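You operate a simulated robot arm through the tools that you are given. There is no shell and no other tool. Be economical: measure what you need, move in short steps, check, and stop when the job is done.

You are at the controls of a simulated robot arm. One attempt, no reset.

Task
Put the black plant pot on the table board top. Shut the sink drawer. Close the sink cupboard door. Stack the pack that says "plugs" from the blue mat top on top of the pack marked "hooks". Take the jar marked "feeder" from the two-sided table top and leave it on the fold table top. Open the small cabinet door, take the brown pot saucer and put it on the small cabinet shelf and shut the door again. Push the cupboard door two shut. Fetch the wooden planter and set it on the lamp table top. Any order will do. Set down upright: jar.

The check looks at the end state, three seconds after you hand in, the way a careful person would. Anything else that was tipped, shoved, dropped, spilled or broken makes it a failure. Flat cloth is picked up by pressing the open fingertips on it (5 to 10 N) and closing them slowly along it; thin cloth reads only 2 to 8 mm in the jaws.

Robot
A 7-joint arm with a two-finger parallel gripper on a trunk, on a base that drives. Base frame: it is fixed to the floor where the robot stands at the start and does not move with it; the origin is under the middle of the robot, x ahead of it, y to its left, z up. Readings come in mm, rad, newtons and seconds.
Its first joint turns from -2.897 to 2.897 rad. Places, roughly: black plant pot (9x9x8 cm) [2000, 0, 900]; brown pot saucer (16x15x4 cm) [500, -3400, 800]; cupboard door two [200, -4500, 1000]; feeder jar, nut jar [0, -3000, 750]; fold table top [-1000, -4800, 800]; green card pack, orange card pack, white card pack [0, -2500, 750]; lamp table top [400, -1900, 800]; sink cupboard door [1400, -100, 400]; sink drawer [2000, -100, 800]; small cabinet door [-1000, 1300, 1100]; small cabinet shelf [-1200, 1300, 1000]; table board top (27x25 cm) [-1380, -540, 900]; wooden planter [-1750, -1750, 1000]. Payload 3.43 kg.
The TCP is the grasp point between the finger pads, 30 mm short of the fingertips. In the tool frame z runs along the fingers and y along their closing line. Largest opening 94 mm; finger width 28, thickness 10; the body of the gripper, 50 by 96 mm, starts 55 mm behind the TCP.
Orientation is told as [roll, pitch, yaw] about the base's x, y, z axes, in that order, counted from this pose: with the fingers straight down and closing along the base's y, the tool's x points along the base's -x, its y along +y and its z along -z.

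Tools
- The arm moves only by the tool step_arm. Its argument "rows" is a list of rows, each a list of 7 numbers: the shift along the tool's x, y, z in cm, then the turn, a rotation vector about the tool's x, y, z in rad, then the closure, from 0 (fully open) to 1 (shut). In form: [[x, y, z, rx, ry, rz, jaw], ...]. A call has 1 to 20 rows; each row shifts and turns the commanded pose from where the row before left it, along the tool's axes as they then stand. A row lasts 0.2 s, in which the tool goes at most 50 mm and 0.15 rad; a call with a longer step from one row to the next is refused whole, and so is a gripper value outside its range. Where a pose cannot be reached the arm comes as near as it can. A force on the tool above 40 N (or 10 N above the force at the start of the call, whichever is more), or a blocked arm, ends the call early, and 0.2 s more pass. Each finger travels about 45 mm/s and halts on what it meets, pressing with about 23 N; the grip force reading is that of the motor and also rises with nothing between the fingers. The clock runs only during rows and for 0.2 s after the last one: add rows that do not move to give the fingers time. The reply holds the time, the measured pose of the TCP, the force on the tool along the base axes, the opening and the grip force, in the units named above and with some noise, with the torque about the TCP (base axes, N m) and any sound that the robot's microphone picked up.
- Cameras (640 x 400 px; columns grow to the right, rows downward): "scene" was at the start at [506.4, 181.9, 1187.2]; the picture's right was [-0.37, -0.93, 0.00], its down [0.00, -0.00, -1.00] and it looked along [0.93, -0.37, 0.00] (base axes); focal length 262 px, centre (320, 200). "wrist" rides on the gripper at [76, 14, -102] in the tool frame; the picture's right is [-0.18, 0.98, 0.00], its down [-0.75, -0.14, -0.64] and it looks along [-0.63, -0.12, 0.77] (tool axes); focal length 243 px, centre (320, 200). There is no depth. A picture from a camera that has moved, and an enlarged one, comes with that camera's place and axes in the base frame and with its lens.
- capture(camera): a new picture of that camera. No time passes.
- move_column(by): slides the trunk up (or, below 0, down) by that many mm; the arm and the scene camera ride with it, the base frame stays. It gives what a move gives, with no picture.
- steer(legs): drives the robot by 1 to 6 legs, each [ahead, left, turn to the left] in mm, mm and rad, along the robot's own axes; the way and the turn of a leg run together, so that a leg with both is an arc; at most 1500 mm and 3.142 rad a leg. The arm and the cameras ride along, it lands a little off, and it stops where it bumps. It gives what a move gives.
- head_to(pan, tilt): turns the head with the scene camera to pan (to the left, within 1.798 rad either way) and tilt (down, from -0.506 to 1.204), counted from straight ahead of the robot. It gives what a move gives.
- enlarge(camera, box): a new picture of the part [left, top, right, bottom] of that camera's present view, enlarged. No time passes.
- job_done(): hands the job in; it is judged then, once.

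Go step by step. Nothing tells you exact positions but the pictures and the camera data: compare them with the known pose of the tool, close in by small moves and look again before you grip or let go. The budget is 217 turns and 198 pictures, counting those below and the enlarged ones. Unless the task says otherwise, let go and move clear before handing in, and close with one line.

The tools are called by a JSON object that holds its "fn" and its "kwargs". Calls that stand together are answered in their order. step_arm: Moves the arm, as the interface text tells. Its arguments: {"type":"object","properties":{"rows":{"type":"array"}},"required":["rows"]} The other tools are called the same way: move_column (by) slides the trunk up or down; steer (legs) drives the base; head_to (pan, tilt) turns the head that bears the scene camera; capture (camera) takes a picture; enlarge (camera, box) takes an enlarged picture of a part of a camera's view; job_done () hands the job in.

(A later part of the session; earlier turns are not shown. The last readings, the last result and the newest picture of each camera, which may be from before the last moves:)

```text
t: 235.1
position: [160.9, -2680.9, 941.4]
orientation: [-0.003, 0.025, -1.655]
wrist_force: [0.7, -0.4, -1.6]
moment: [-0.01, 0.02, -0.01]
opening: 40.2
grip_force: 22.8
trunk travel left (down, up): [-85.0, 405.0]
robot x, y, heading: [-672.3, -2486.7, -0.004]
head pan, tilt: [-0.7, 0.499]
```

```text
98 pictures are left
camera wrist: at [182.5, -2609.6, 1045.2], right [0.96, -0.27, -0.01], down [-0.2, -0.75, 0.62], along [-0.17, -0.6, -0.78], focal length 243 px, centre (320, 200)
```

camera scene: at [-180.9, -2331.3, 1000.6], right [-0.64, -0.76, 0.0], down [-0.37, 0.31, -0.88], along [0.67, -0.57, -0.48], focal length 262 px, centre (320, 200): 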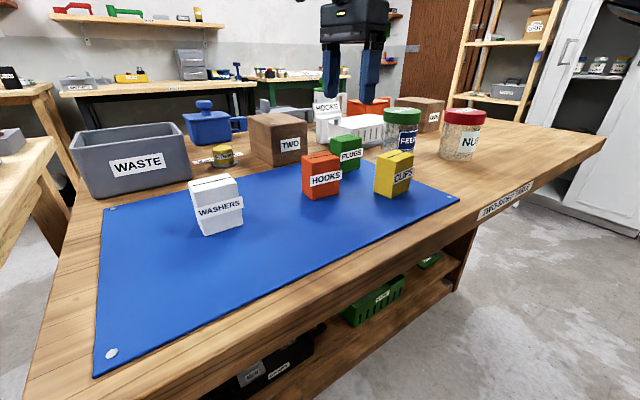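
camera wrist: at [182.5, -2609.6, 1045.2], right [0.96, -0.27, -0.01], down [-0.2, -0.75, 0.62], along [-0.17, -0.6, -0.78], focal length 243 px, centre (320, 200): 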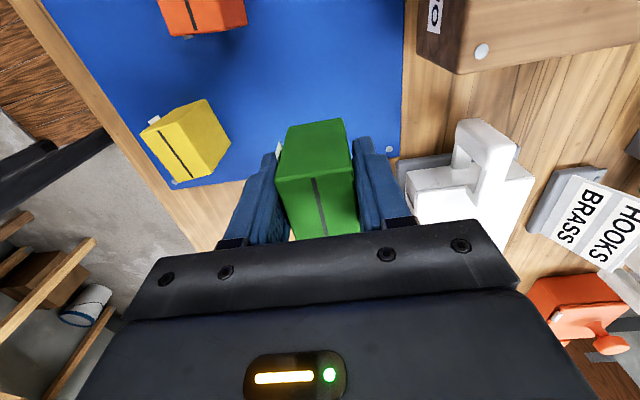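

The green pack is in the jaws. I'll carry it above the orange one, turn to match it, and check alignment.

{"fn": "step_arm", "kwargs": {"rows": [[0, 0, -3, 0, 0, 0, 0.8], [4, -2.3, 0, 0, 0, 0, 0.8], [4, -2.3, 0, 0, 0, 0, 0.8], [2.04, -1.26, 0, 0, 0, 0, 0.8], [0, 0, 0, 0, 0, 0.095, 0.8], [0, 0, 0, 0, 0, 0.095, 0.8]]}}

{"fn": "capture", "kwargs": {"camera": "wrist"}}

{"fn": "enlarge", "kwargs": {"camera": "scene", "box": [240, 40, 440, 220]}}

```text
t: 236.5
position: [111.4, -2576.6, 972.0]
orientation: [-0.005, 0.023, -1.846]
wrist_force: [0.7, 0.1, -2.0]
moment: [0.04, -0.01, 0.0]
opening: 40.1
grip_force: 22.8
trunk travel left (down, up): [-85.0, 405.0]
robot x, y, heading: [-674.7, -2485.6, 0.002]
head pan, tilt: [-0.7, 0.499]
```

```text
97 pictures are left
camera wrist: at [146.6, -2510.1, 1075.2], right [0.9, -0.45, -0.01], down [-0.34, -0.7, 0.63], along [-0.28, -0.56, -0.78], focal length 243 px, centre (320, 200)
```

wrist: 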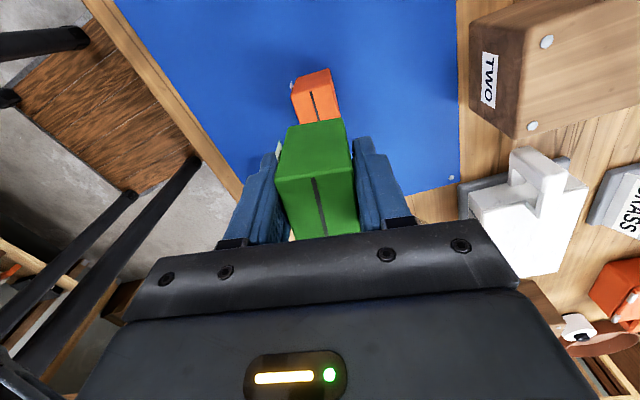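

```text
2.22 times, centred on (340, 130) of scene
camera zoom: at [-180.9, -2331.3, 1000.6], right [-0.65, -0.76, 0.0], down [-0.37, 0.31, -0.88], along [0.67, -0.57, -0.48], focal length 583 px, centre (276, 356)
```

zoom: 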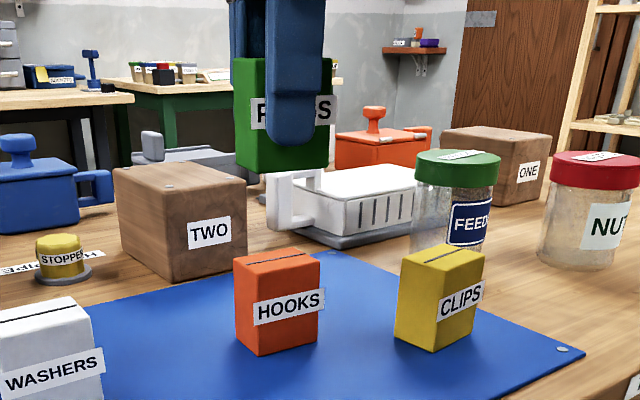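

Alignment is within about 4 mm. I'll lower, with small steps at the end until contact.

{"fn": "step_arm", "kwargs": {"rows": [[-0.3, -0.1, 3, 0, 0, 0, 0.8], [0, 0, 2.5, 0, 0, 0, 0.8], [0, 0, 0.3, 0, 0, 0, 0.8]]}}

{"fn": "enlarge", "kwargs": {"camera": "scene", "box": [240, 80, 440, 220]}}

{"fn": "step_arm", "kwargs": {"rows": [[0, 0, 0.2, 0, 0, 0, 0.8], [0, 0, 0.2, 0, 0, 0, 0.8]]}}

```text
t: 237.3
position: [109.6, -2578.6, 915.5]
orientation: [-0.005, 0.023, -1.847]
wrist_force: [0.5, 0.0, -1.3]
moment: [0.0, 0.01, -0.02]
opening: 40.1
grip_force: 22.8
trunk travel left (down, up): [-85.0, 405.0]
robot x, y, heading: [-673.8, -2488.4, 0.005]
head pan, tilt: [-0.7, 0.499]
```

```text
2.86 times, centred on (340, 150) of scene
camera zoom: at [-180.9, -2331.3, 1000.6], right [-0.65, -0.76, 0.0], down [-0.37, 0.31, -0.88], along [0.67, -0.57, -0.48], focal length 750 px, centre (263, 343)
```

zoom: 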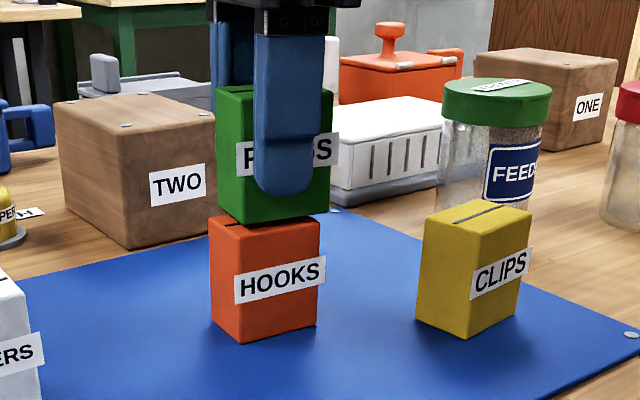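

```text
t: 237.9
position: [109.8, -2576.7, 912.7]
orientation: [-0.002, 0.025, -1.846]
wrist_force: [-0.1, 0.2, 5.1]
moment: [-0.09, -0.11, 0.0]
opening: 40.1
grip_force: 23.3
trunk travel left (down, up): [-85.0, 405.0]
robot x, y, heading: [-675.8, -2487.2, -0.0]
head pan, tilt: [-0.7, 0.499]
```

Contact made and well aligned. I'll open the jaws and rise.

{"fn": "step_arm", "kwargs": {"rows": [[0, 0, 0, 0, 0, 0, 0.5], [0, 0, 0, 0, 0, 0, 0.4], [0, 0, 0, 0, 0, 0, 0.4], [0, 0, -3, 0, 0, 0, 0.4], [0, 0, -5, 0, 0, 0, 0.4], [0, 0, -5, 0, 0, 0, 0.4]]}}

{"fn": "enlarge", "kwargs": {"camera": "scene", "box": [240, 60, 520, 240]}}

```text
t: 239.3
position: [109.1, -2580.4, 1040.0]
orientation: [-0.006, 0.023, -1.847]
wrist_force: [0.1, 0.7, -0.1]
moment: [0.03, 0.0, 0.0]
opening: 56.2
grip_force: 0.2
trunk travel left (down, up): [-85.0, 405.0]
robot x, y, heading: [-671.1, -2486.9, -0.002]
head pan, tilt: [-0.7, 0.499]
```

```text
2.22 times, centred on (380, 150) of scene
camera zoom: at [-180.8, -2331.4, 1000.5], right [-0.65, -0.76, 0.0], down [-0.37, 0.31, -0.88], along [0.67, -0.57, -0.48], focal length 583 px, centre (187, 311)
```

zoom: 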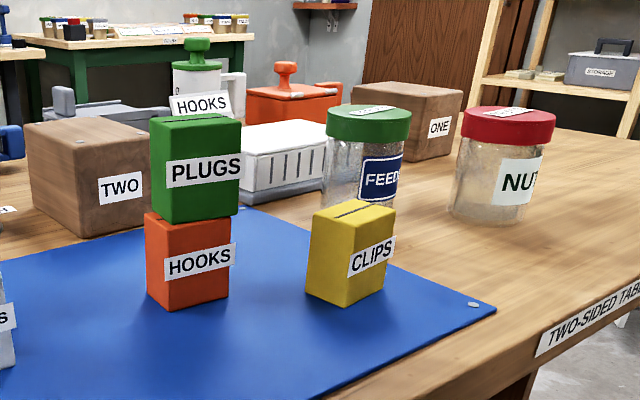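

The stack stands well. Next is the feeder jar with the green lid at about (135,−2820). I'll shift right and look from above.

{"fn": "step_arm", "kwargs": {"rows": [[0, 0, -3, 0, 0, -0.14, 0], [0, 0, 0, 0, 0, -0.14, 0]]}}

{"fn": "steer", "kwargs": {"legs": [[20, -200, 0]]}}

{"fn": "capture", "kwargs": {"camera": "wrist"}}

{"fn": "capture", "kwargs": {"camera": "scene"}}

```text
t: 239.9
position: [110.2, -2581.1, 1071.0]
orientation: [0.002, 0.027, -1.565]
wrist_force: [-0.2, -0.1, 0.3]
moment: [0.01, 0.02, 0.01]
opening: 94.0
grip_force: 0.0
trunk travel left (down, up): [-85.0, 405.0]
robot x, y, heading: [-675.7, -2486.9, 0.002]
head pan, tilt: [-0.7, 0.499]
```

```text
t: 241.5
position: [129.7, -2785.2, 1071.3]
orientation: [0.0, 0.022, -1.566]
wrist_force: [0.0, -0.9, 0.0]
moment: [-0.01, 0.03, 0.02]
opening: 93.9
grip_force: 0.0
trunk travel left (down, up): [-85.0, 405.0]
robot x, y, heading: [-651.7, -2691.3, -0.0]
head pan, tilt: [-0.7, 0.499]
```

```text
93 pictures are left
camera wrist: at [144.6, -2712.1, 1173.7], right [0.98, -0.18, 0.0], down [-0.14, -0.77, 0.62], along [-0.11, -0.61, -0.78], focal length 243 px, centre (320, 200)
```

wrist: 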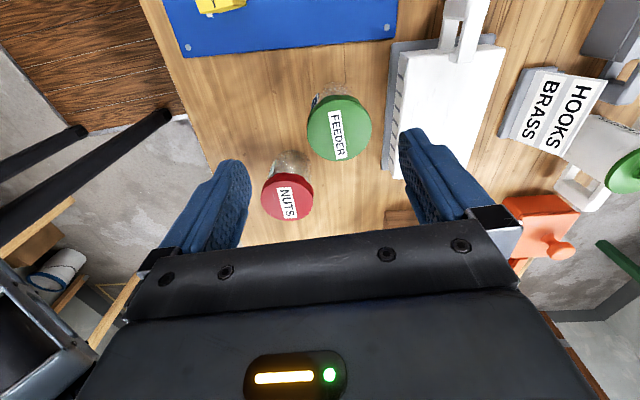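

```text
92 pictures are left
camera scene: at [-161.0, -2536.1, 1000.6], right [-0.64, -0.76, 0.0], down [-0.37, 0.31, -0.88], along [0.67, -0.57, -0.48], focal length 262 px, centre (320, 200)
```

scene: 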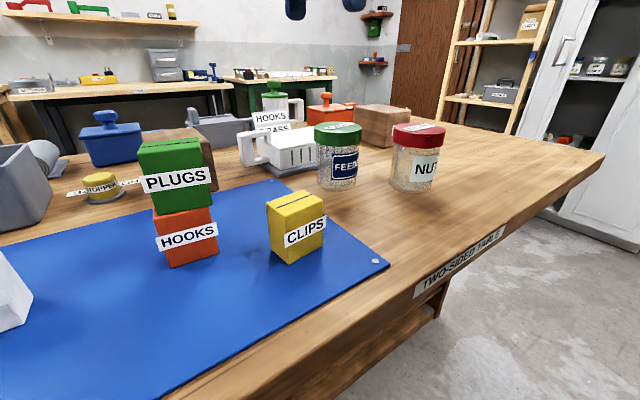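

Feeder lid centre is near (147,−2836), about 79 mm wide, with the nut jar and a white device close by. I'll turn the jaws to close along y, where both sides are free, and move above it.

{"fn": "step_arm", "kwargs": {"rows": [[0, 0, 0, 0, 0, -0.142, 0], [0, 0, 0, 0, 0, -0.142, 0], [0, 0, 0, 0, 0, -0.142, 0], [0, 0, 0, 0, 0, -0.142, 0], [0, 0, 0, 0, 0, -0.142, 0], [0, 0, 0, 0, 0, -0.142, 0], [0, 0, 0, 0, 0, -0.142, 0], [0, 0, 0, 0, 0, -0.142, 0], [0, 0, 0, 0, 0, -0.142, 0], [0, 0, 0, 0, 0, -0.142, 0], [0, 0, 0, 0, 0, -0.142, 0], [-1.7, -4.8, 0, 0, 0, 0, 0], [0, 0, 3, 0, 0, 0, 0]]}}

{"fn": "capture", "kwargs": {"camera": "wrist"}}

```text
refused: row 12 steps farther than a row can; nothing moved
```

```text
91 pictures are left
camera wrist: at [144.6, -2712.1, 1173.7], right [0.98, -0.18, 0.0], down [-0.14, -0.77, 0.62], along [-0.11, -0.61, -0.78], focal length 243 px, centre (320, 200)
```

wrist: 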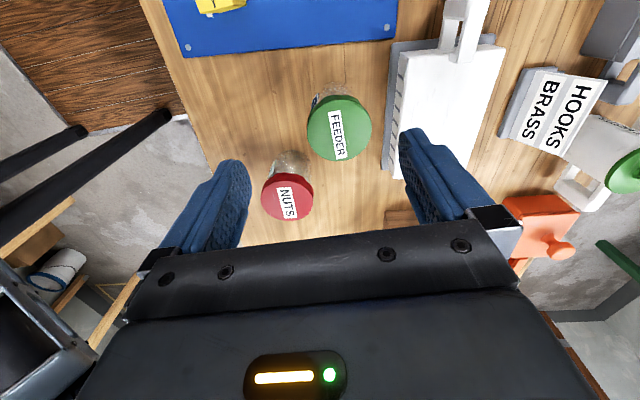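

One row was just over the step limit, so I'll split it and resend.

{"fn": "step_arm", "kwargs": {"rows": [[0, 0, 0, 0, 0, -0.142, 0], [0, 0, 0, 0, 0, -0.142, 0], [0, 0, 0, 0, 0, -0.142, 0], [0, 0, 0, 0, 0, -0.142, 0], [0, 0, 0, 0, 0, -0.142, 0], [0, 0, 0, 0, 0, -0.142, 0], [0, 0, 0, 0, 0, -0.142, 0], [0, 0, 0, 0, 0, -0.142, 0], [0, 0, 0, 0, 0, -0.142, 0], [0, 0, 0, 0, 0, -0.142, 0], [0, 0, 0, 0, 0, -0.142, 0], [-0.9, -2.5, 0, 0, 0, 0, 0], [-0.8, -2.5, 0, 0, 0, 0, 0], [0, 0, 3, 0, 0, 0, 0]]}}

{"fn": "capture", "kwargs": {"camera": "wrist"}}

```text
t: 244.5
position: [149.0, -2833.2, 1041.2]
orientation: [0.023, -0.001, -0.002]
wrist_force: [-0.2, -0.1, 0.1]
moment: [0.0, -0.02, -0.01]
opening: 94.1
grip_force: 0.0
trunk travel left (down, up): [-85.0, 405.0]
robot x, y, heading: [-651.0, -2693.0, -0.003]
head pan, tilt: [-0.7, 0.499]
```

```text
90 pictures are left
camera wrist: at [73.7, -2821.9, 1141.9], right [0.19, 0.98, 0.02], down [0.75, -0.16, 0.64], along [0.63, -0.1, -0.77], focal length 243 px, centre (320, 200)
```

wrist: 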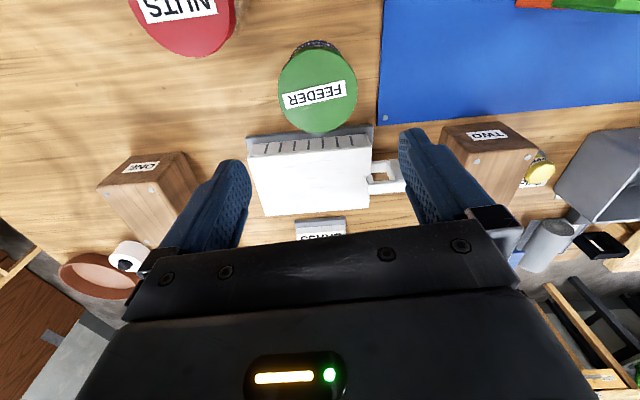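

Nearly centred over the lid. I'll correct a few millimetres, go halfway and check.

{"fn": "step_arm", "kwargs": {"rows": [[0.4, 0.2, 3, 0, 0, 0, 0], [0, 0, 5, 0, 0, 0, 0], [0, 0, 2, 0, 0, 0, 0]]}}

{"fn": "capture", "kwargs": {"camera": "wrist"}}

{"fn": "enlarge", "kwargs": {"camera": "scene", "box": [240, 20, 480, 200]}}

```text
t: 245.3
position: [142.0, -2830.9, 937.0]
orientation: [0.023, -0.002, -0.001]
wrist_force: [0.7, -0.3, 0.9]
moment: [0.04, -0.02, -0.02]
opening: 94.0
grip_force: 0.1
trunk travel left (down, up): [-85.0, 405.0]
robot x, y, heading: [-655.0, -2691.1, -0.005]
head pan, tilt: [-0.7, 0.499]
```

```text
89 pictures are left
camera wrist: at [66.7, -2819.0, 1039.2], right [0.19, 0.98, 0.02], down [0.75, -0.16, 0.64], along [0.63, -0.1, -0.77], focal length 243 px, centre (320, 200)
```

wrist: 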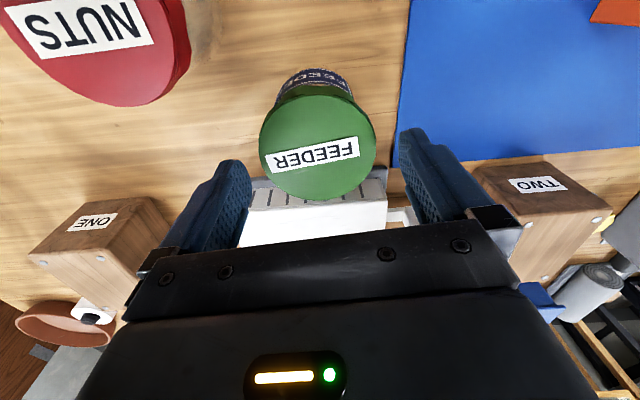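

```text
2.22 times, centred on (360, 110) of scene
camera zoom: at [-161.1, -2536.1, 1000.7], right [-0.64, -0.76, 0.0], down [-0.37, 0.31, -0.88], along [0.67, -0.57, -0.48], focal length 583 px, centre (231, 400)
```

zoom: 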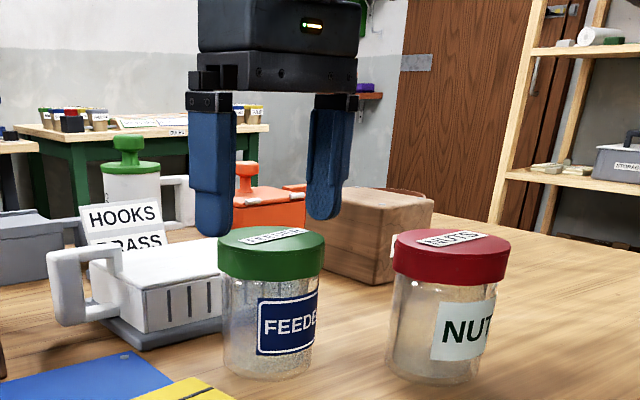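

Well centred. I'll descend and grip the lid.

{"fn": "step_arm", "kwargs": {"rows": [[-0.2, 0, 2, 0, 0, 0, 0], [0, 0, 3, 0, 0, 0, 0], [0, 0, 2, 0, 0, 0, 0], [0, 0, 0, 0, 0, 0, 0.1], [0, 0, 0, 0, 0, 0, 0.2], [0, 0, 0, 0, 0, 0, 0.4], [0, 0, 0, 0, 0, 0, 0.4]]}}

{"fn": "step_arm", "kwargs": {"rows": [[0, 0, -1, 0, 0, 0, 0.5], [0, 0, -3, 0, 0, 0, 0.5], [0, 0, -5, 0, 0, 0, 0.5]]}}

{"fn": "enlarge", "kwargs": {"camera": "scene", "box": [240, 20, 480, 200]}}

```text
t: 246.9
position: [144.3, -2827.1, 869.4]
orientation: [0.021, -0.002, -0.002]
wrist_force: [-0.4, -0.7, -0.3]
moment: [-0.03, -0.02, 0.05]
opening: 78.9
grip_force: 23.1
trunk travel left (down, up): [-85.0, 405.0]
robot x, y, heading: [-657.4, -2692.8, -0.001]
head pan, tilt: [-0.7, 0.499]
```

```text
t: 247.7
position: [145.4, -2832.1, 959.3]
orientation: [0.025, -0.001, -0.001]
wrist_force: [0.4, -0.7, -2.4]
moment: [-0.01, -0.02, 0.0]
opening: 78.7
grip_force: 22.8
trunk travel left (down, up): [-85.0, 405.0]
robot x, y, heading: [-653.2, -2696.3, -0.001]
head pan, tilt: [-0.7, 0.499]
```

```text
2.22 times, centred on (360, 110) of scene
camera zoom: at [-160.8, -2536.2, 1000.4], right [-0.64, -0.76, 0.0], down [-0.37, 0.31, -0.88], along [0.67, -0.57, -0.48], focal length 583 px, centre (231, 400)
```

zoom: 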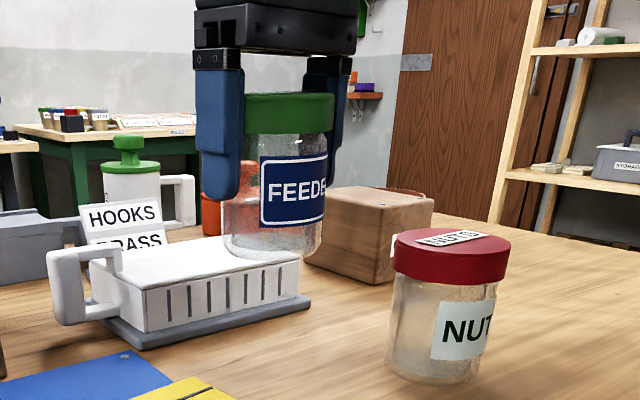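

The jar is held by its lid and lifted. I'll raise it, back off, and drive toward the fold table.

{"fn": "move_column", "kwargs": {"by": 220}}

{"fn": "steer", "kwargs": {"legs": [[-90, 0, 0], [0, 0, -1.571], [900, -110, 0]]}}

{"fn": "head_to", "kwargs": {"pan": 0.0, "tilt": 0.5}}

{"fn": "capture", "kwargs": {"camera": "scene"}}

```text
t: 250.0
position: [145.8, -2832.4, 1179.5]
orientation: [0.023, -0.001, -0.002]
wrist_force: [1.0, -0.4, -1.6]
moment: [0.0, 0.02, -0.03]
opening: 78.6
grip_force: 23.3
trunk travel left (down, up): [-305.0, 185.0]
robot x, y, heading: [-651.9, -2688.7, -0.002]
head pan, tilt: [-0.7, 0.499]
```

```text
t: 259.4
position: [-1018.3, -4395.8, 1180.8]
orientation: [0.022, -0.002, -1.591]
wrist_force: [-0.3, -0.3, -0.8]
moment: [-0.03, -0.02, 0.01]
opening: 78.8
grip_force: 23.0
trunk travel left (down, up): [-305.0, 185.0]
robot x, y, heading: [-863.8, -3598.1, -1.586]
head pan, tilt: [-0.7, 0.499]
```

```text
t: 260.4
position: [-1018.1, -4394.7, 1180.8]
orientation: [0.022, -0.002, -1.59]
wrist_force: [-0.3, 0.4, -1.8]
moment: [0.0, 0.0, 0.04]
opening: 78.8
grip_force: 23.5
trunk travel left (down, up): [-305.0, 185.0]
robot x, y, heading: [-868.1, -3597.9, -1.589]
head pan, tilt: [0.0, 0.499]
```

```text
86 pictures are left
camera scene: at [-659.0, -4115.5, 1220.6], right [-1.0, 0.02, 0.0], down [0.01, 0.48, -0.88], along [-0.02, -0.88, -0.48], focal length 262 px, centre (320, 200)
```

scene: 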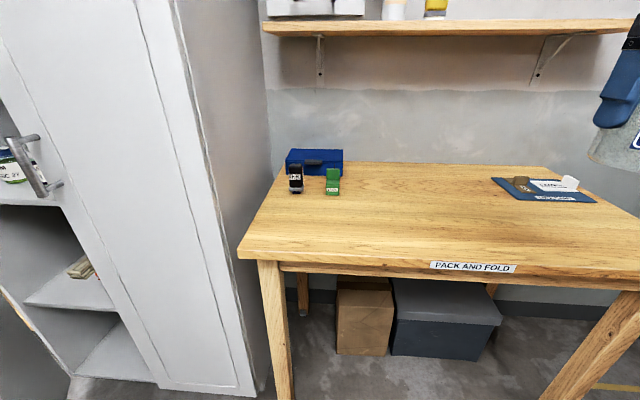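

The fold table's middle is free. I'll drive ahead and lower partway over about (−1024,−4720).

{"fn": "steer", "kwargs": {"legs": [[320, 0, 0]]}}

{"fn": "move_column", "kwargs": {"by": -230}}

{"fn": "head_to", "kwargs": {"pan": -0.5, "tilt": 0.5}}

{"fn": "capture", "kwargs": {"camera": "scene"}}

```text
t: 262.6
position: [-1023.4, -4720.1, 1179.0]
orientation: [0.024, -0.002, -1.588]
wrist_force: [0.0, -1.0, -3.0]
moment: [-0.03, -0.02, 0.01]
opening: 78.6
grip_force: 23.0
trunk travel left (down, up): [-305.0, 185.0]
robot x, y, heading: [-870.9, -3924.2, -1.584]
head pan, tilt: [0.0, 0.499]
```

```text
t: 265.0
position: [-1022.3, -4720.4, 950.4]
orientation: [0.023, -0.001, -1.588]
wrist_force: [1.0, 0.0, -0.7]
moment: [0.03, -0.01, 0.0]
opening: 78.3
grip_force: 23.3
trunk travel left (down, up): [-75.0, 415.0]
robot x, y, heading: [-871.3, -3922.1, -1.584]
head pan, tilt: [0.0, 0.499]
```

```text
t: 265.9
position: [-1023.2, -4721.1, 949.6]
orientation: [0.023, -0.003, -1.588]
wrist_force: [-0.1, 0.3, -1.7]
moment: [0.0, 0.04, -0.02]
opening: 78.4
grip_force: 22.9
trunk travel left (down, up): [-75.0, 415.0]
robot x, y, heading: [-871.8, -3927.5, -1.587]
head pan, tilt: [-0.499, 0.499]
```

```text
85 pictures are left
camera scene: at [-707.1, -4428.6, 990.6], right [-0.87, 0.49, 0.0], down [0.24, 0.42, -0.88], along [-0.43, -0.76, -0.48], focal length 262 px, centre (320, 200)
```

scene: 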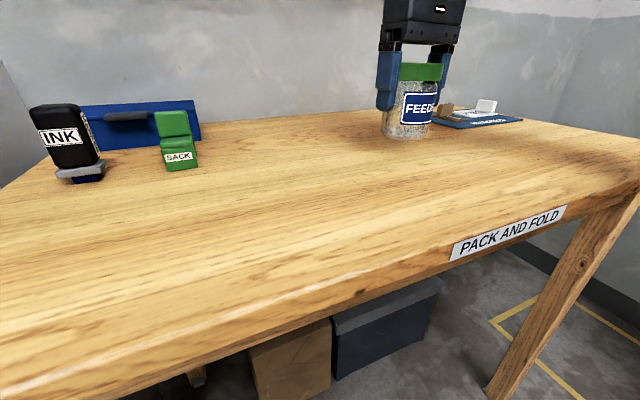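

The jar is close to the table. I'll lower in small steps, checking the force.

{"fn": "step_arm", "kwargs": {"rows": [[0, 0, 0.5, 0, 0, 0, 0.5], [0, 0, 0.5, 0, 0, 0, 0.5], [0, 0, 0.5, 0, 0, 0, 0.5]]}}

{"fn": "enlarge", "kwargs": {"camera": "scene", "box": [340, 20, 500, 160]}}

```text
t: 266.7
position: [-1023.8, -4720.0, 934.7]
orientation: [0.022, -0.001, -1.589]
wrist_force: [0.5, 0.5, -2.4]
moment: [0.02, 0.01, -0.02]
opening: 78.4
grip_force: 22.6
trunk travel left (down, up): [-75.0, 415.0]
robot x, y, heading: [-871.4, -3922.9, -1.59]
head pan, tilt: [-0.499, 0.499]
```

```text
2.86 times, centred on (420, 90) of scene
camera zoom: at [-707.2, -4428.5, 990.6], right [-0.87, 0.49, 0.0], down [0.24, 0.42, -0.88], along [-0.43, -0.76, -0.48], focal length 750 px, centre (34, 514)
```

zoom: 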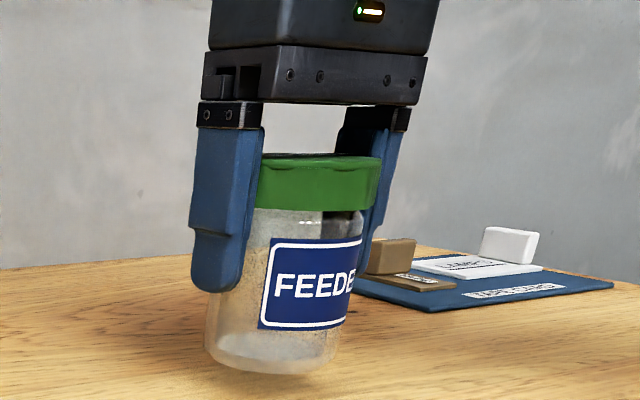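

{"fn": "step_arm", "kwargs": {"rows": [[0, 0, 0.4, 0, 0, 0, 0.5], [0, 0, 0.4, 0, 0, 0, 0.5]]}}

{"fn": "step_arm", "kwargs": {"rows": [[0, 0, 0.4, 0, 0, 0, 0.5], [0, 0, 0.4, 0, 0, 0, 0.5]]}}

{"fn": "enlarge", "kwargs": {"camera": "scene", "box": [340, 20, 500, 160]}}

```text
t: 267.3
position: [-1022.4, -4719.0, 926.0]
orientation: [0.023, 0.001, -1.589]
wrist_force: [-1.2, 0.0, -2.4]
moment: [-0.02, 0.0, -0.02]
opening: 78.5
grip_force: 23.2
trunk travel left (down, up): [-75.0, 415.0]
robot x, y, heading: [-868.6, -3925.0, -1.589]
head pan, tilt: [-0.499, 0.499]
```

```text
t: 267.9
position: [-1022.4, -4718.9, 920.0]
orientation: [0.022, -0.004, -1.588]
wrist_force: [-0.3, -0.9, 3.6]
moment: [-0.03, 0.12, 0.01]
opening: 78.5
grip_force: 22.9
trunk travel left (down, up): [-75.0, 415.0]
robot x, y, heading: [-868.3, -3925.5, -1.581]
head pan, tilt: [-0.499, 0.499]
```

```text
2.86 times, centred on (420, 90) of scene
camera zoom: at [-707.1, -4428.5, 990.8], right [-0.87, 0.49, 0.0], down [0.24, 0.42, -0.88], along [-0.43, -0.76, -0.48], focal length 750 px, centre (34, 514)
```

zoom: 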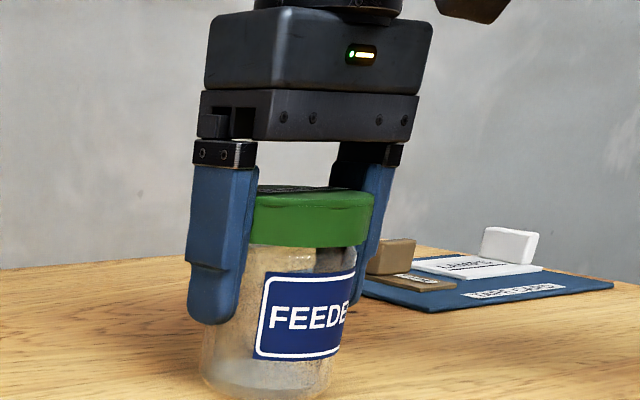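

Contact. I'll release and rise straight up.

{"fn": "step_arm", "kwargs": {"rows": [[0, 0, 0, 0, 0, 0, 0.1], [0, 0, 0, 0, 0, 0, 0], [0, 0, 0, 0, 0, 0, 0], [0, 0, -3, 0, 0, 0, 0], [0, 0, -5, 0, 0, 0, 0], [0, 0, -5, 0, 0, 0, 0]]}}

{"fn": "capture", "kwargs": {"camera": "scene"}}

```text
t: 269.3
position: [-1023.5, -4723.6, 1048.8]
orientation: [0.023, 0.0, -1.589]
wrist_force: [-0.9, -0.4, 0.2]
moment: [0.04, -0.02, 0.03]
opening: 94.0
grip_force: 0.0
trunk travel left (down, up): [-75.0, 415.0]
robot x, y, heading: [-871.0, -3921.8, -1.586]
head pan, tilt: [-0.499, 0.499]
```

```text
82 pictures are left
camera scene: at [-707.4, -4428.6, 990.5], right [-0.87, 0.49, 0.0], down [0.24, 0.42, -0.88], along [-0.43, -0.76, -0.48], focal length 262 px, centre (320, 200)
```

scene: 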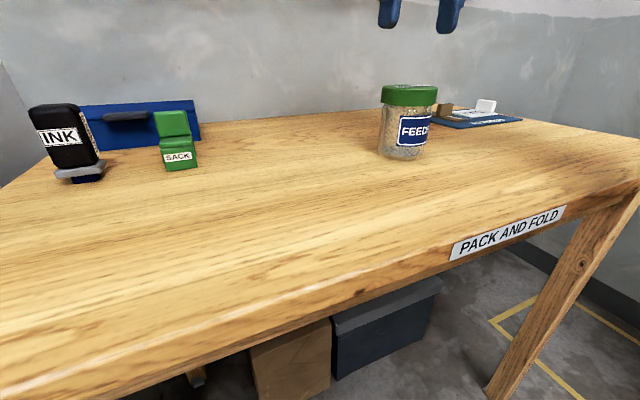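

The jar stands upright. Now cupboard door two: I'll back off and look to the left.

{"fn": "move_column", "kwargs": {"by": 150}}

{"fn": "steer", "kwargs": {"legs": [[-650, 0, 0.015]]}}

{"fn": "head_to", "kwargs": {"pan": 1.0, "tilt": 0.4}}

{"fn": "capture", "kwargs": {"camera": "scene"}}

```text
t: 271.1
position: [-1023.2, -4723.3, 1197.7]
orientation: [0.023, -0.002, -1.588]
wrist_force: [1.3, 1.1, 0.5]
moment: [0.01, -0.03, -0.02]
opening: 93.9
grip_force: 0.1
trunk travel left (down, up): [-225.0, 265.0]
robot x, y, heading: [-867.4, -3925.1, -1.583]
head pan, tilt: [-0.499, 0.499]
```

```text
t: 274.7
position: [-1006.2, -4081.8, 1196.9]
orientation: [0.024, -0.002, -1.576]
wrist_force: [0.2, 0.7, -1.1]
moment: [0.02, -0.04, 0.03]
opening: 94.2
grip_force: 0.0
trunk travel left (down, up): [-225.0, 265.0]
robot x, y, heading: [-865.0, -3277.7, -1.57]
head pan, tilt: [-0.499, 0.499]
```

```text
t: 276.3
position: [-1006.3, -4082.9, 1196.6]
orientation: [0.023, -0.001, -1.575]
wrist_force: [-0.1, 0.3, 0.5]
moment: [-0.01, 0.01, 0.0]
opening: 94.1
grip_force: 0.1
trunk travel left (down, up): [-225.0, 265.0]
robot x, y, heading: [-865.7, -3284.7, -1.576]
head pan, tilt: [1.0, 0.4]
```

```text
81 pictures are left
camera scene: at [-572.7, -3754.9, 1149.8], right [-0.54, -0.84, 0.0], down [-0.33, 0.21, -0.92], along [0.77, -0.5, -0.39], focal length 262 px, centre (320, 200)
```

scene: 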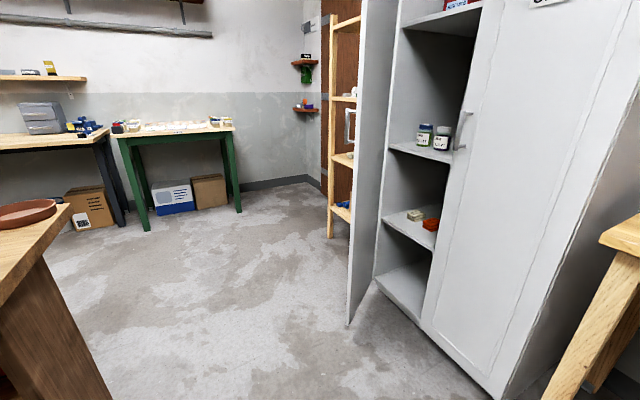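

Door two is hinged at about (275,−4715), stands open to (157,−4399), and its outer face looks east. I must push it from the east side, so I'll drive round through the corridor. The brown saucer is on the near table's end.

{"fn": "steer", "kwargs": {"legs": [[0, 105, 0], [0, 0, 1.576], [0, -640, 0], [900, 0, 0], [850, 0, 0]]}}

{"fn": "head_to", "kwargs": {"pan": -1.6, "tilt": 0.4}}

{"fn": "capture", "kwargs": {"camera": "scene"}}

```text
t: 292.9
position: [1797.3, -4045.8, 1197.4]
orientation: [0.022, -0.003, 0.014]
wrist_force: [0.0, 0.0, 0.5]
moment: [-0.01, 0.04, 0.02]
opening: 94.1
grip_force: 0.0
trunk travel left (down, up): [-225.0, 265.0]
robot x, y, heading: [996.1, -3916.1, 0.014]
head pan, tilt: [1.0, 0.4]
```

```text
t: 295.2
position: [1797.4, -4046.5, 1197.6]
orientation: [0.022, -0.002, 0.011]
wrist_force: [0.1, -0.1, -0.2]
moment: [0.0, 0.0, 0.02]
opening: 94.0
grip_force: 0.0
trunk travel left (down, up): [-225.0, 265.0]
robot x, y, heading: [995.3, -3915.7, 0.013]
head pan, tilt: [-1.6, 0.4]
```

```text
80 pictures are left
camera scene: at [1412.9, -3789.8, 1149.8], right [-1.0, 0.02, 0.0], down [0.01, 0.39, -0.92], along [-0.01, -0.92, -0.39], focal length 262 px, centre (320, 200)
```

scene: 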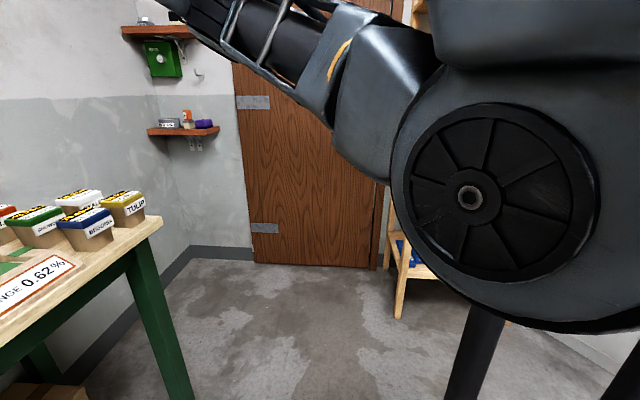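

The area is clear and the rack stands well to the south. I'll turn left around to face west-southwest.

{"fn": "steer", "kwargs": {"legs": [[0, 0, 1.835], [0, 0, 1.835]]}}

{"fn": "head_to", "kwargs": {"pan": 0.0, "tilt": 0.4}}

{"fn": "capture", "kwargs": {"camera": "scene"}}

```text
t: 304.3
position: [218.3, -4162.8, 1198.0]
orientation: [0.022, -0.002, -2.664]
wrist_force: [-0.5, 0.5, 0.4]
moment: [-0.02, -0.03, 0.01]
opening: 93.9
grip_force: 0.1
trunk travel left (down, up): [-225.0, 265.0]
robot x, y, heading: [993.1, -3917.4, -2.662]
head pan, tilt: [-1.6, 0.4]
```

```text
t: 306.0
position: [219.7, -4163.9, 1197.3]
orientation: [0.023, -0.002, -2.665]
wrist_force: [0.7, -0.4, -0.8]
moment: [0.03, 0.02, -0.01]
opening: 93.9
grip_force: 0.0
trunk travel left (down, up): [-225.0, 265.0]
robot x, y, heading: [996.6, -3916.4, -2.664]
head pan, tilt: [0.0, 0.4]
```

```text
79 pictures are left
camera scene: at [637.0, -4345.4, 1149.8], right [-0.46, 0.89, 0.0], down [0.35, 0.18, -0.92], along [-0.82, -0.42, -0.39], focal length 262 px, centre (320, 200)
```

scene: 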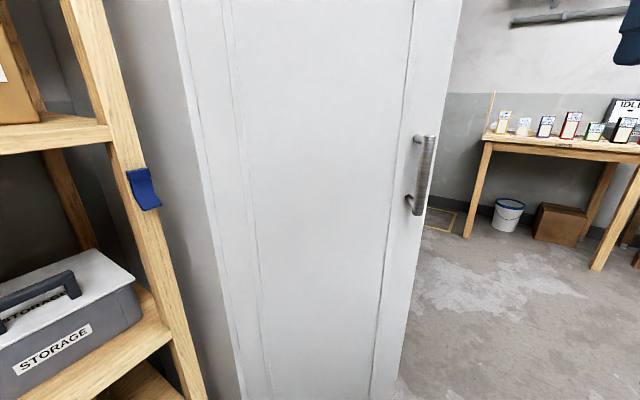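

I'm on the east side and see the door's outer face with its handle. I'll close the fingers, pull in a little, tilt the tips forward and get beside the free edge.

{"fn": "step_arm", "kwargs": {"rows": [[4, 2, 0, 0, 0, 0, 0.5], [4, 2, 0, 0, 0, 0, 1], [2, 0, 0, 0, -0.14, 0, 1], [0, 0, 0, 0, -0.14, 0, 1], [0, 0, 0, 0, -0.14, 0, 1], [0, 0, 0, 0, -0.14, 0, 1], [0, 0, 0, 0, -0.14, 0, 1]]}}

{"fn": "move_column", "kwargs": {"by": -150}}

{"fn": "steer", "kwargs": {"legs": [[130, 190, 0]]}}

{"fn": "capture", "kwargs": {"camera": "wrist"}}

{"fn": "head_to", "kwargs": {"pan": -0.3, "tilt": 0.4}}

{"fn": "capture", "kwargs": {"camera": "scene"}}

```text
t: 307.6
position: [327.5, -4152.3, 1198.3]
orientation: [0.03, -0.703, -2.685]
wrist_force: [-0.2, 0.0, 0.1]
moment: [0.0, 0.01, -0.01]
opening: 0.0
grip_force: 23.1
trunk travel left (down, up): [-225.0, 265.0]
robot x, y, heading: [995.5, -3917.1, -2.664]
head pan, tilt: [0.0, 0.4]
```

```text
t: 309.3
position: [326.4, -4153.7, 1049.3]
orientation: [0.03, -0.702, -2.685]
wrist_force: [0.4, -0.3, -0.4]
moment: [0.01, 0.0, 0.02]
opening: 0.0
grip_force: 22.9
trunk travel left (down, up): [-75.0, 415.0]
robot x, y, heading: [994.2, -3919.4, -2.668]
head pan, tilt: [0.0, 0.4]
```

```text
t: 311.1
position: [298.3, -4383.6, 1048.8]
orientation: [0.03, -0.702, -2.687]
wrist_force: [0.5, 0.1, -0.3]
moment: [0.0, -0.03, 0.0]
opening: 0.0
grip_force: 23.5
trunk travel left (down, up): [-75.0, 415.0]
robot x, y, heading: [964.1, -4151.2, -2.661]
head pan, tilt: [0.0, 0.4]
```

```text
78 pictures are left
camera wrist: at [415.0, -4338.6, 1076.3], right [0.32, -0.94, 0.14], down [-0.22, 0.07, 0.97], along [-0.92, -0.35, -0.18], focal length 243 px, centre (320, 200)
```

wrist: 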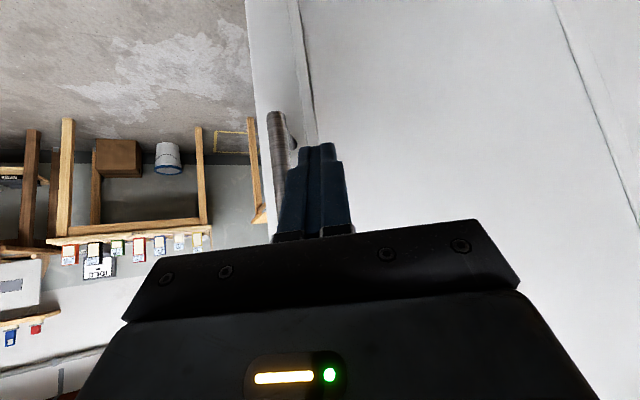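

```text
t: 311.9
position: [297.6, -4382.2, 1048.5]
orientation: [0.03, -0.702, -2.688]
wrist_force: [-0.5, -0.1, -0.3]
moment: [0.0, -0.01, 0.0]
opening: 0.2
grip_force: 23.4
trunk travel left (down, up): [-75.0, 415.0]
robot x, y, heading: [963.9, -4146.6, -2.664]
head pan, tilt: [-0.3, 0.4]
```

```text
77 pictures are left
camera scene: at [599.0, -4550.0, 999.8], right [-0.18, 0.98, 0.0], down [0.38, 0.07, -0.92], along [-0.91, -0.16, -0.39], focal length 262 px, centre (320, 200)
```

scene: 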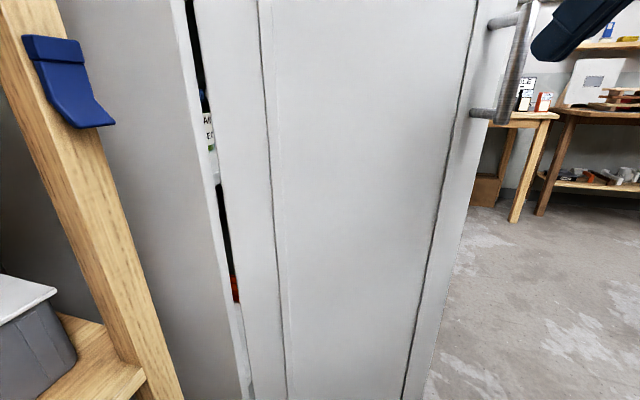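

The fingertips point at the door's face just inside the handle. I'll drive ahead 100 mm to reach it, then sweep the arm along the closing arc.

{"fn": "steer", "kwargs": {"legs": [[130, 0, 0]]}}

{"fn": "step_arm", "kwargs": {"rows": [[-1.9, 0, 1.6, 0, 0, 0, 1], [-1.9, 0.1, 1.6, 0, 0, 0, 1], [-1.9, 0.2, 1.6, 0, 0, 0, 1], [-2.1, 0.7, 1.8, 0, 0, 0, 1], [-2.1, 1.0, 1.8, 0, 0, 0, 1], [-2.1, 1.2, 1.8, 0, 0, 0, 1]]}}

{"fn": "capture", "kwargs": {"camera": "scene"}}

{"fn": "capture", "kwargs": {"camera": "wrist"}}

```text
t: 313.2
position: [181.0, -4446.9, 1047.5]
orientation: [0.03, -0.701, -2.679]
wrist_force: [-1.1, 0.6, 0.8]
moment: [-0.02, 0.01, -0.02]
opening: 0.0
grip_force: 22.8
trunk travel left (down, up): [-75.0, 415.0]
robot x, y, heading: [851.4, -4208.7, -2.657]
head pan, tilt: [-0.3, 0.4]
```

```text
t: 314.6
position: [56.5, -4548.0, 1048.8]
orientation: [0.031, -0.7, -2.68]
wrist_force: [2.2, -1.4, -0.7]
moment: [0.01, 0.03, 0.0]
opening: 0.2
grip_force: 23.0
trunk travel left (down, up): [-75.0, 415.0]
robot x, y, heading: [847.1, -4213.5, -2.66]
head pan, tilt: [-0.3, 0.4]
```

```text
76 pictures are left
camera scene: at [483.9, -4612.2, 999.7], right [-0.18, 0.98, 0.0], down [0.38, 0.07, -0.92], along [-0.91, -0.17, -0.39], focal length 262 px, centre (320, 200)
```

scene: 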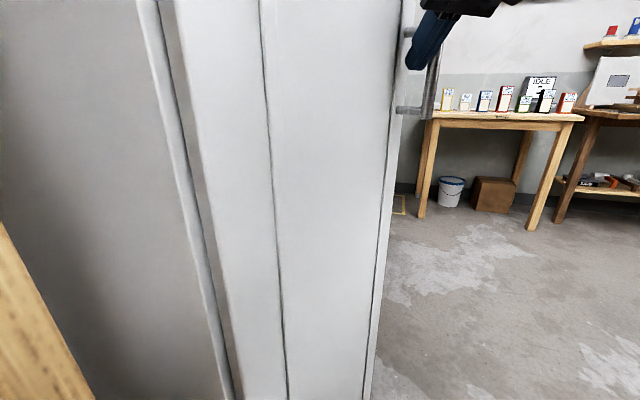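

```text
75 pictures are left
camera wrist: at [173.0, -4502.9, 1077.4], right [0.33, -0.93, 0.14], down [-0.22, 0.07, 0.97], along [-0.92, -0.35, -0.18], focal length 243 px, centre (320, 200)
```

wrist: 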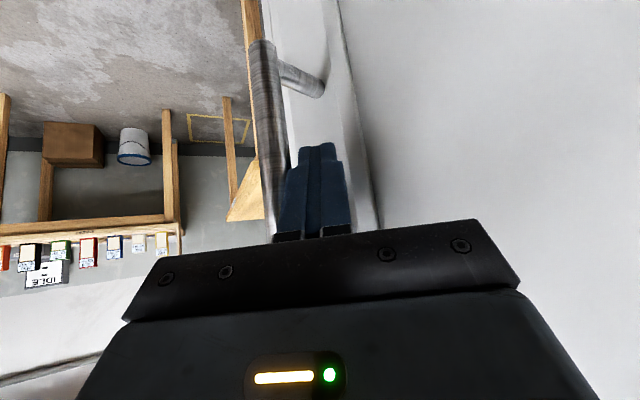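

The door follows well. I'll continue the arc, now more toward the cupboard.

{"fn": "step_arm", "kwargs": {"rows": [[-1.83, 1.4, 1.55, 0, 0, 0, 1], [-1.83, 1.5, 1.55, 0, 0, 0, 1], [-1.6, 1.8, 1.36, 0, 0, 0, 1], [-1.3, 2.0, 1.1, 0, 0, 0, 1], [-1.1, 2.1, 0.95, 0, 0, 0, 1]]}}

{"fn": "capture", "kwargs": {"camera": "scene"}}

{"fn": "capture", "kwargs": {"camera": "wrist"}}

```text
t: 315.6
position: [16.4, -4647.0, 1049.6]
orientation: [0.023, -0.693, -2.666]
wrist_force: [21.0, 27.1, 2.6]
moment: [-4.22, 0.42, 3.75]
opening: 0.0
grip_force: 33.0
trunk travel left (down, up): [-75.0, 415.0]
robot x, y, heading: [852.6, -4208.5, -2.66]
head pan, tilt: [-0.3, 0.4]
stopped in row 5: the force on the tool passed its limit at 110 N (the readings are from after the stop); the commanded pose is now the measured one
```

```text
74 pictures are left
camera scene: at [484.9, -4610.9, 1000.6], right [-0.18, 0.98, 0.0], down [0.38, 0.07, -0.92], along [-0.91, -0.17, -0.39], focal length 262 px, centre (320, 200)
```

scene: 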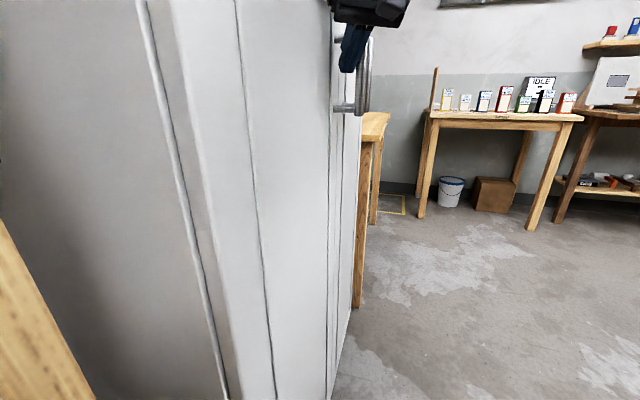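

```text
73 pictures are left
camera wrist: at [133.1, -4601.9, 1078.8], right [0.34, -0.93, 0.14], down [-0.22, 0.06, 0.97], along [-0.91, -0.36, -0.19], focal length 243 px, centre (320, 200)
```

wrist: 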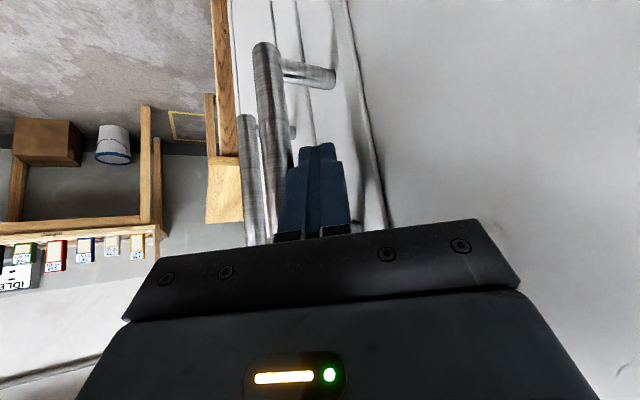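

The hand's flank is now pressing the door, which looks almost closed. I'll back off, turn the tool more toward the door so that the tips lead, and push again.

{"fn": "step_arm", "kwargs": {"rows": [[0.9, -2.2, -0.75, 0, 0, 0, 1], [0.9, -2.2, -0.75, 0, 0, 0, 1], [0.9, -2.2, -0.75, 0, 0, 0, 1], [0, 0, 0, -0.078, 0, -0.092, 1], [0, 0, 0, -0.078, 0, -0.092, 1], [0, 0, 0, -0.078, 0, -0.092, 1], [0, 0, 0, -0.078, 0, -0.092, 1], [0, 0, 0, -0.078, 0, -0.092, 1]]}}

{"fn": "capture", "kwargs": {"camera": "wrist"}}

{"fn": "capture", "kwargs": {"camera": "scene"}}

```text
t: 316.2
position: [21.8, -4619.2, 1047.6]
orientation: [0.026, -0.691, -2.652]
wrist_force: [3.8, -2.9, -2.4]
moment: [0.06, 0.08, -0.05]
opening: 0.0
grip_force: 32.8
trunk travel left (down, up): [-75.0, 415.0]
robot x, y, heading: [850.6, -4207.3, -2.659]
head pan, tilt: [-0.3, 0.4]
stopped in row 2: the force on the tool passed its limit at 54 N (the readings are from after the stop); the commanded pose is now the measured one
```

```text
72 pictures are left
camera wrist: at [137.9, -4571.7, 1076.5], right [0.35, -0.93, 0.14], down [-0.23, 0.06, 0.97], along [-0.91, -0.37, -0.19], focal length 243 px, centre (320, 200)
```

wrist: 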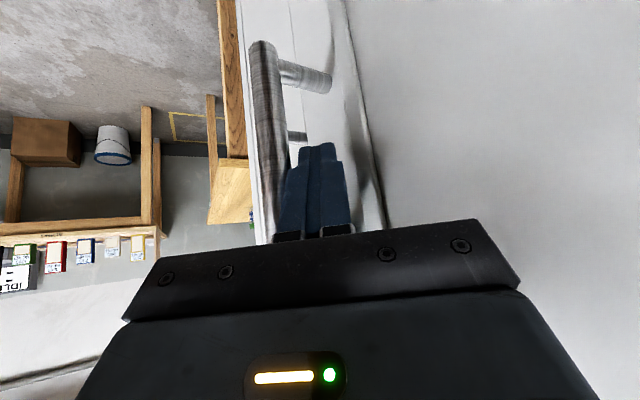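

```text
71 pictures are left
camera scene: at [485.2, -4612.9, 999.6], right [-0.18, 0.98, 0.0], down [0.38, 0.07, -0.92], along [-0.91, -0.17, -0.39], focal length 262 px, centre (320, 200)
```

scene: 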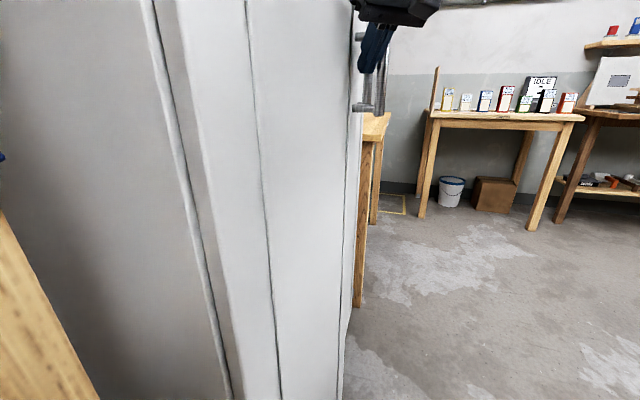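

The fingertip has slipped behind the handle bar. I'll slide it straight back out the way it came in.

{"fn": "step_arm", "kwargs": {"rows": [[1.5, 0.5, -1.3, 0, 0, 0, 1], [1.5, 0.3, -1.3, 0, 0, 0, 1], [1.5, 0.3, -1.3, 0, 0, 0, 1], [1.5, 0, -1.3, 0, 0, 0, 1]]}}

{"fn": "capture", "kwargs": {"camera": "wrist"}}

```text
t: 317.2
position: [95.9, -4589.4, 1049.7]
orientation: [0.027, -0.692, -2.653]
wrist_force: [0.1, -0.6, -0.4]
moment: [-0.01, 0.0, 0.02]
opening: 0.2
grip_force: 33.6
trunk travel left (down, up): [-75.0, 415.0]
robot x, y, heading: [847.4, -4205.7, -2.652]
head pan, tilt: [-0.3, 0.4]
```

```text
70 pictures are left
camera wrist: at [212.4, -4541.4, 1078.0], right [0.35, -0.93, 0.14], down [-0.23, 0.06, 0.97], along [-0.91, -0.37, -0.19], focal length 243 px, centre (320, 200)
```

wrist: 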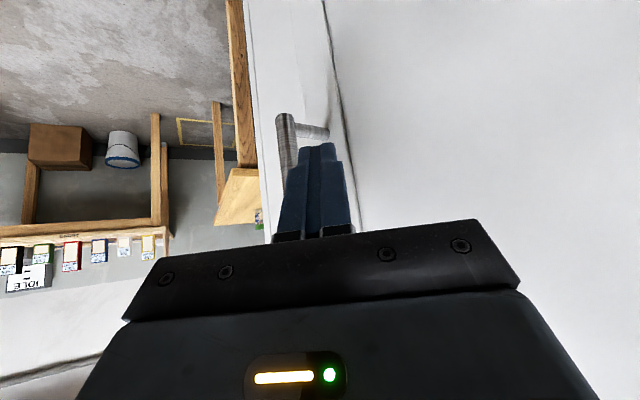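

The finger is free. I'll turn the tool left to face the door and push near its middle.

{"fn": "step_arm", "kwargs": {"rows": [[0, 0, 0, -0.084, 0, -0.099, 1], [0, 0, 0, -0.084, 0, -0.099, 1], [0, 0, 0, -0.084, 0, -0.099, 1], [0, 0, 0, -0.084, 0, -0.099, 1], [0, 0, 0, -0.084, 0, -0.099, 1], [0, 0, 0, -0.084, 0, -0.099, 1], [-1.5, 0, 1.3, 0, 0, 0, 1], [-1.5, 0, 1.3, 0, 0, 0, 1]]}}

{"fn": "capture", "kwargs": {"camera": "wrist"}}

```text
t: 319.0
position: [84.5, -4627.3, 1050.3]
orientation: [0.031, -0.709, -1.878]
wrist_force: [-0.1, 0.0, 0.5]
moment: [0.02, -0.01, 0.0]
opening: 0.1
grip_force: 33.0
trunk travel left (down, up): [-75.0, 415.0]
robot x, y, heading: [849.5, -4210.7, -2.658]
head pan, tilt: [-0.3, 0.4]
```

```text
69 pictures are left
camera wrist: at [132.9, -4511.5, 1076.8], right [0.9, -0.41, 0.14], down [-0.2, -0.1, 0.97], along [-0.39, -0.91, -0.17], focal length 243 px, centre (320, 200)
```

wrist: 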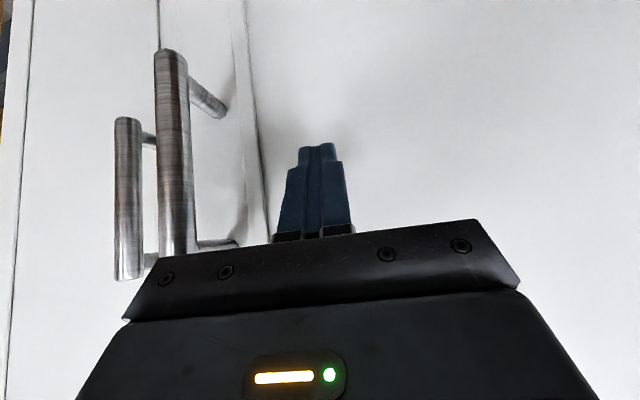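

The view shows both handles, with the tip clear of them on the panel. I'll push now.

{"fn": "step_arm", "kwargs": {"rows": [[-1.1, 0, 0.95, 0, 0, 0, 1], [-1.1, 0, 0.95, 0, 0, 0, 1], [-0.8, 0, 0.65, 0, 0, 0, 1], [-0.8, 0, 0.65, 0, 0, 0, 1], [-0.8, 0, 0.65, 0, 0, 0, 1], [-0.8, 0, 0.65, 0, 0, 0, 1], [-0.8, 0, 0.65, 0, 0, 0, 1]]}}

{"fn": "capture", "kwargs": {"camera": "wrist"}}

{"fn": "capture", "kwargs": {"camera": "scene"}}

```text
t: 319.7
position: [77.9, -4653.6, 1049.8]
orientation: [0.031, -0.699, -1.878]
wrist_force: [9.1, 14.1, 5.8]
moment: [0.07, -0.13, 0.27]
opening: 0.1
grip_force: 32.7
trunk travel left (down, up): [-75.0, 415.0]
robot x, y, heading: [848.7, -4208.7, -2.659]
head pan, tilt: [-0.3, 0.4]
stopped in row 3: the force on the tool passed its limit at 56 N (the readings are from after the stop); the commanded pose is now the measured one
```

```text
68 pictures are left
camera wrist: at [126.7, -4538.4, 1077.9], right [0.9, -0.41, 0.14], down [-0.2, -0.11, 0.97], along [-0.39, -0.9, -0.18], focal length 243 px, centre (320, 200)
```

wrist: 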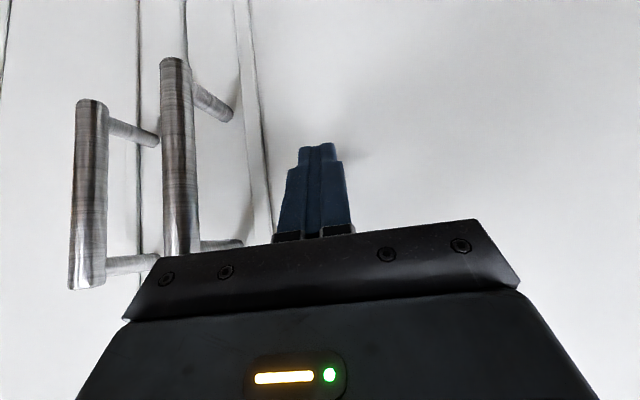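

```text
67 pictures are left
camera scene: at [485.2, -4611.8, 1000.2], right [-0.18, 0.98, 0.0], down [0.38, 0.07, -0.92], along [-0.91, -0.17, -0.39], focal length 262 px, centre (320, 200)
```

scene: 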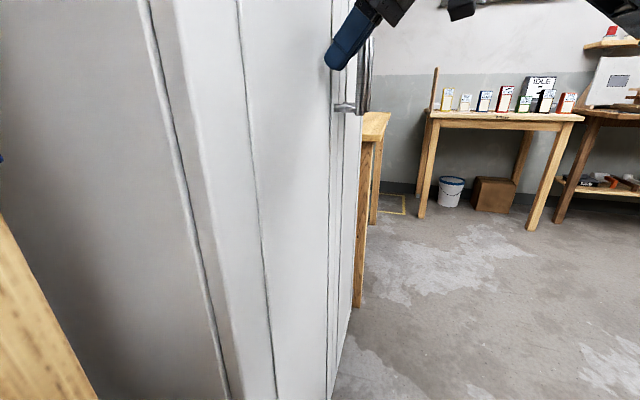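

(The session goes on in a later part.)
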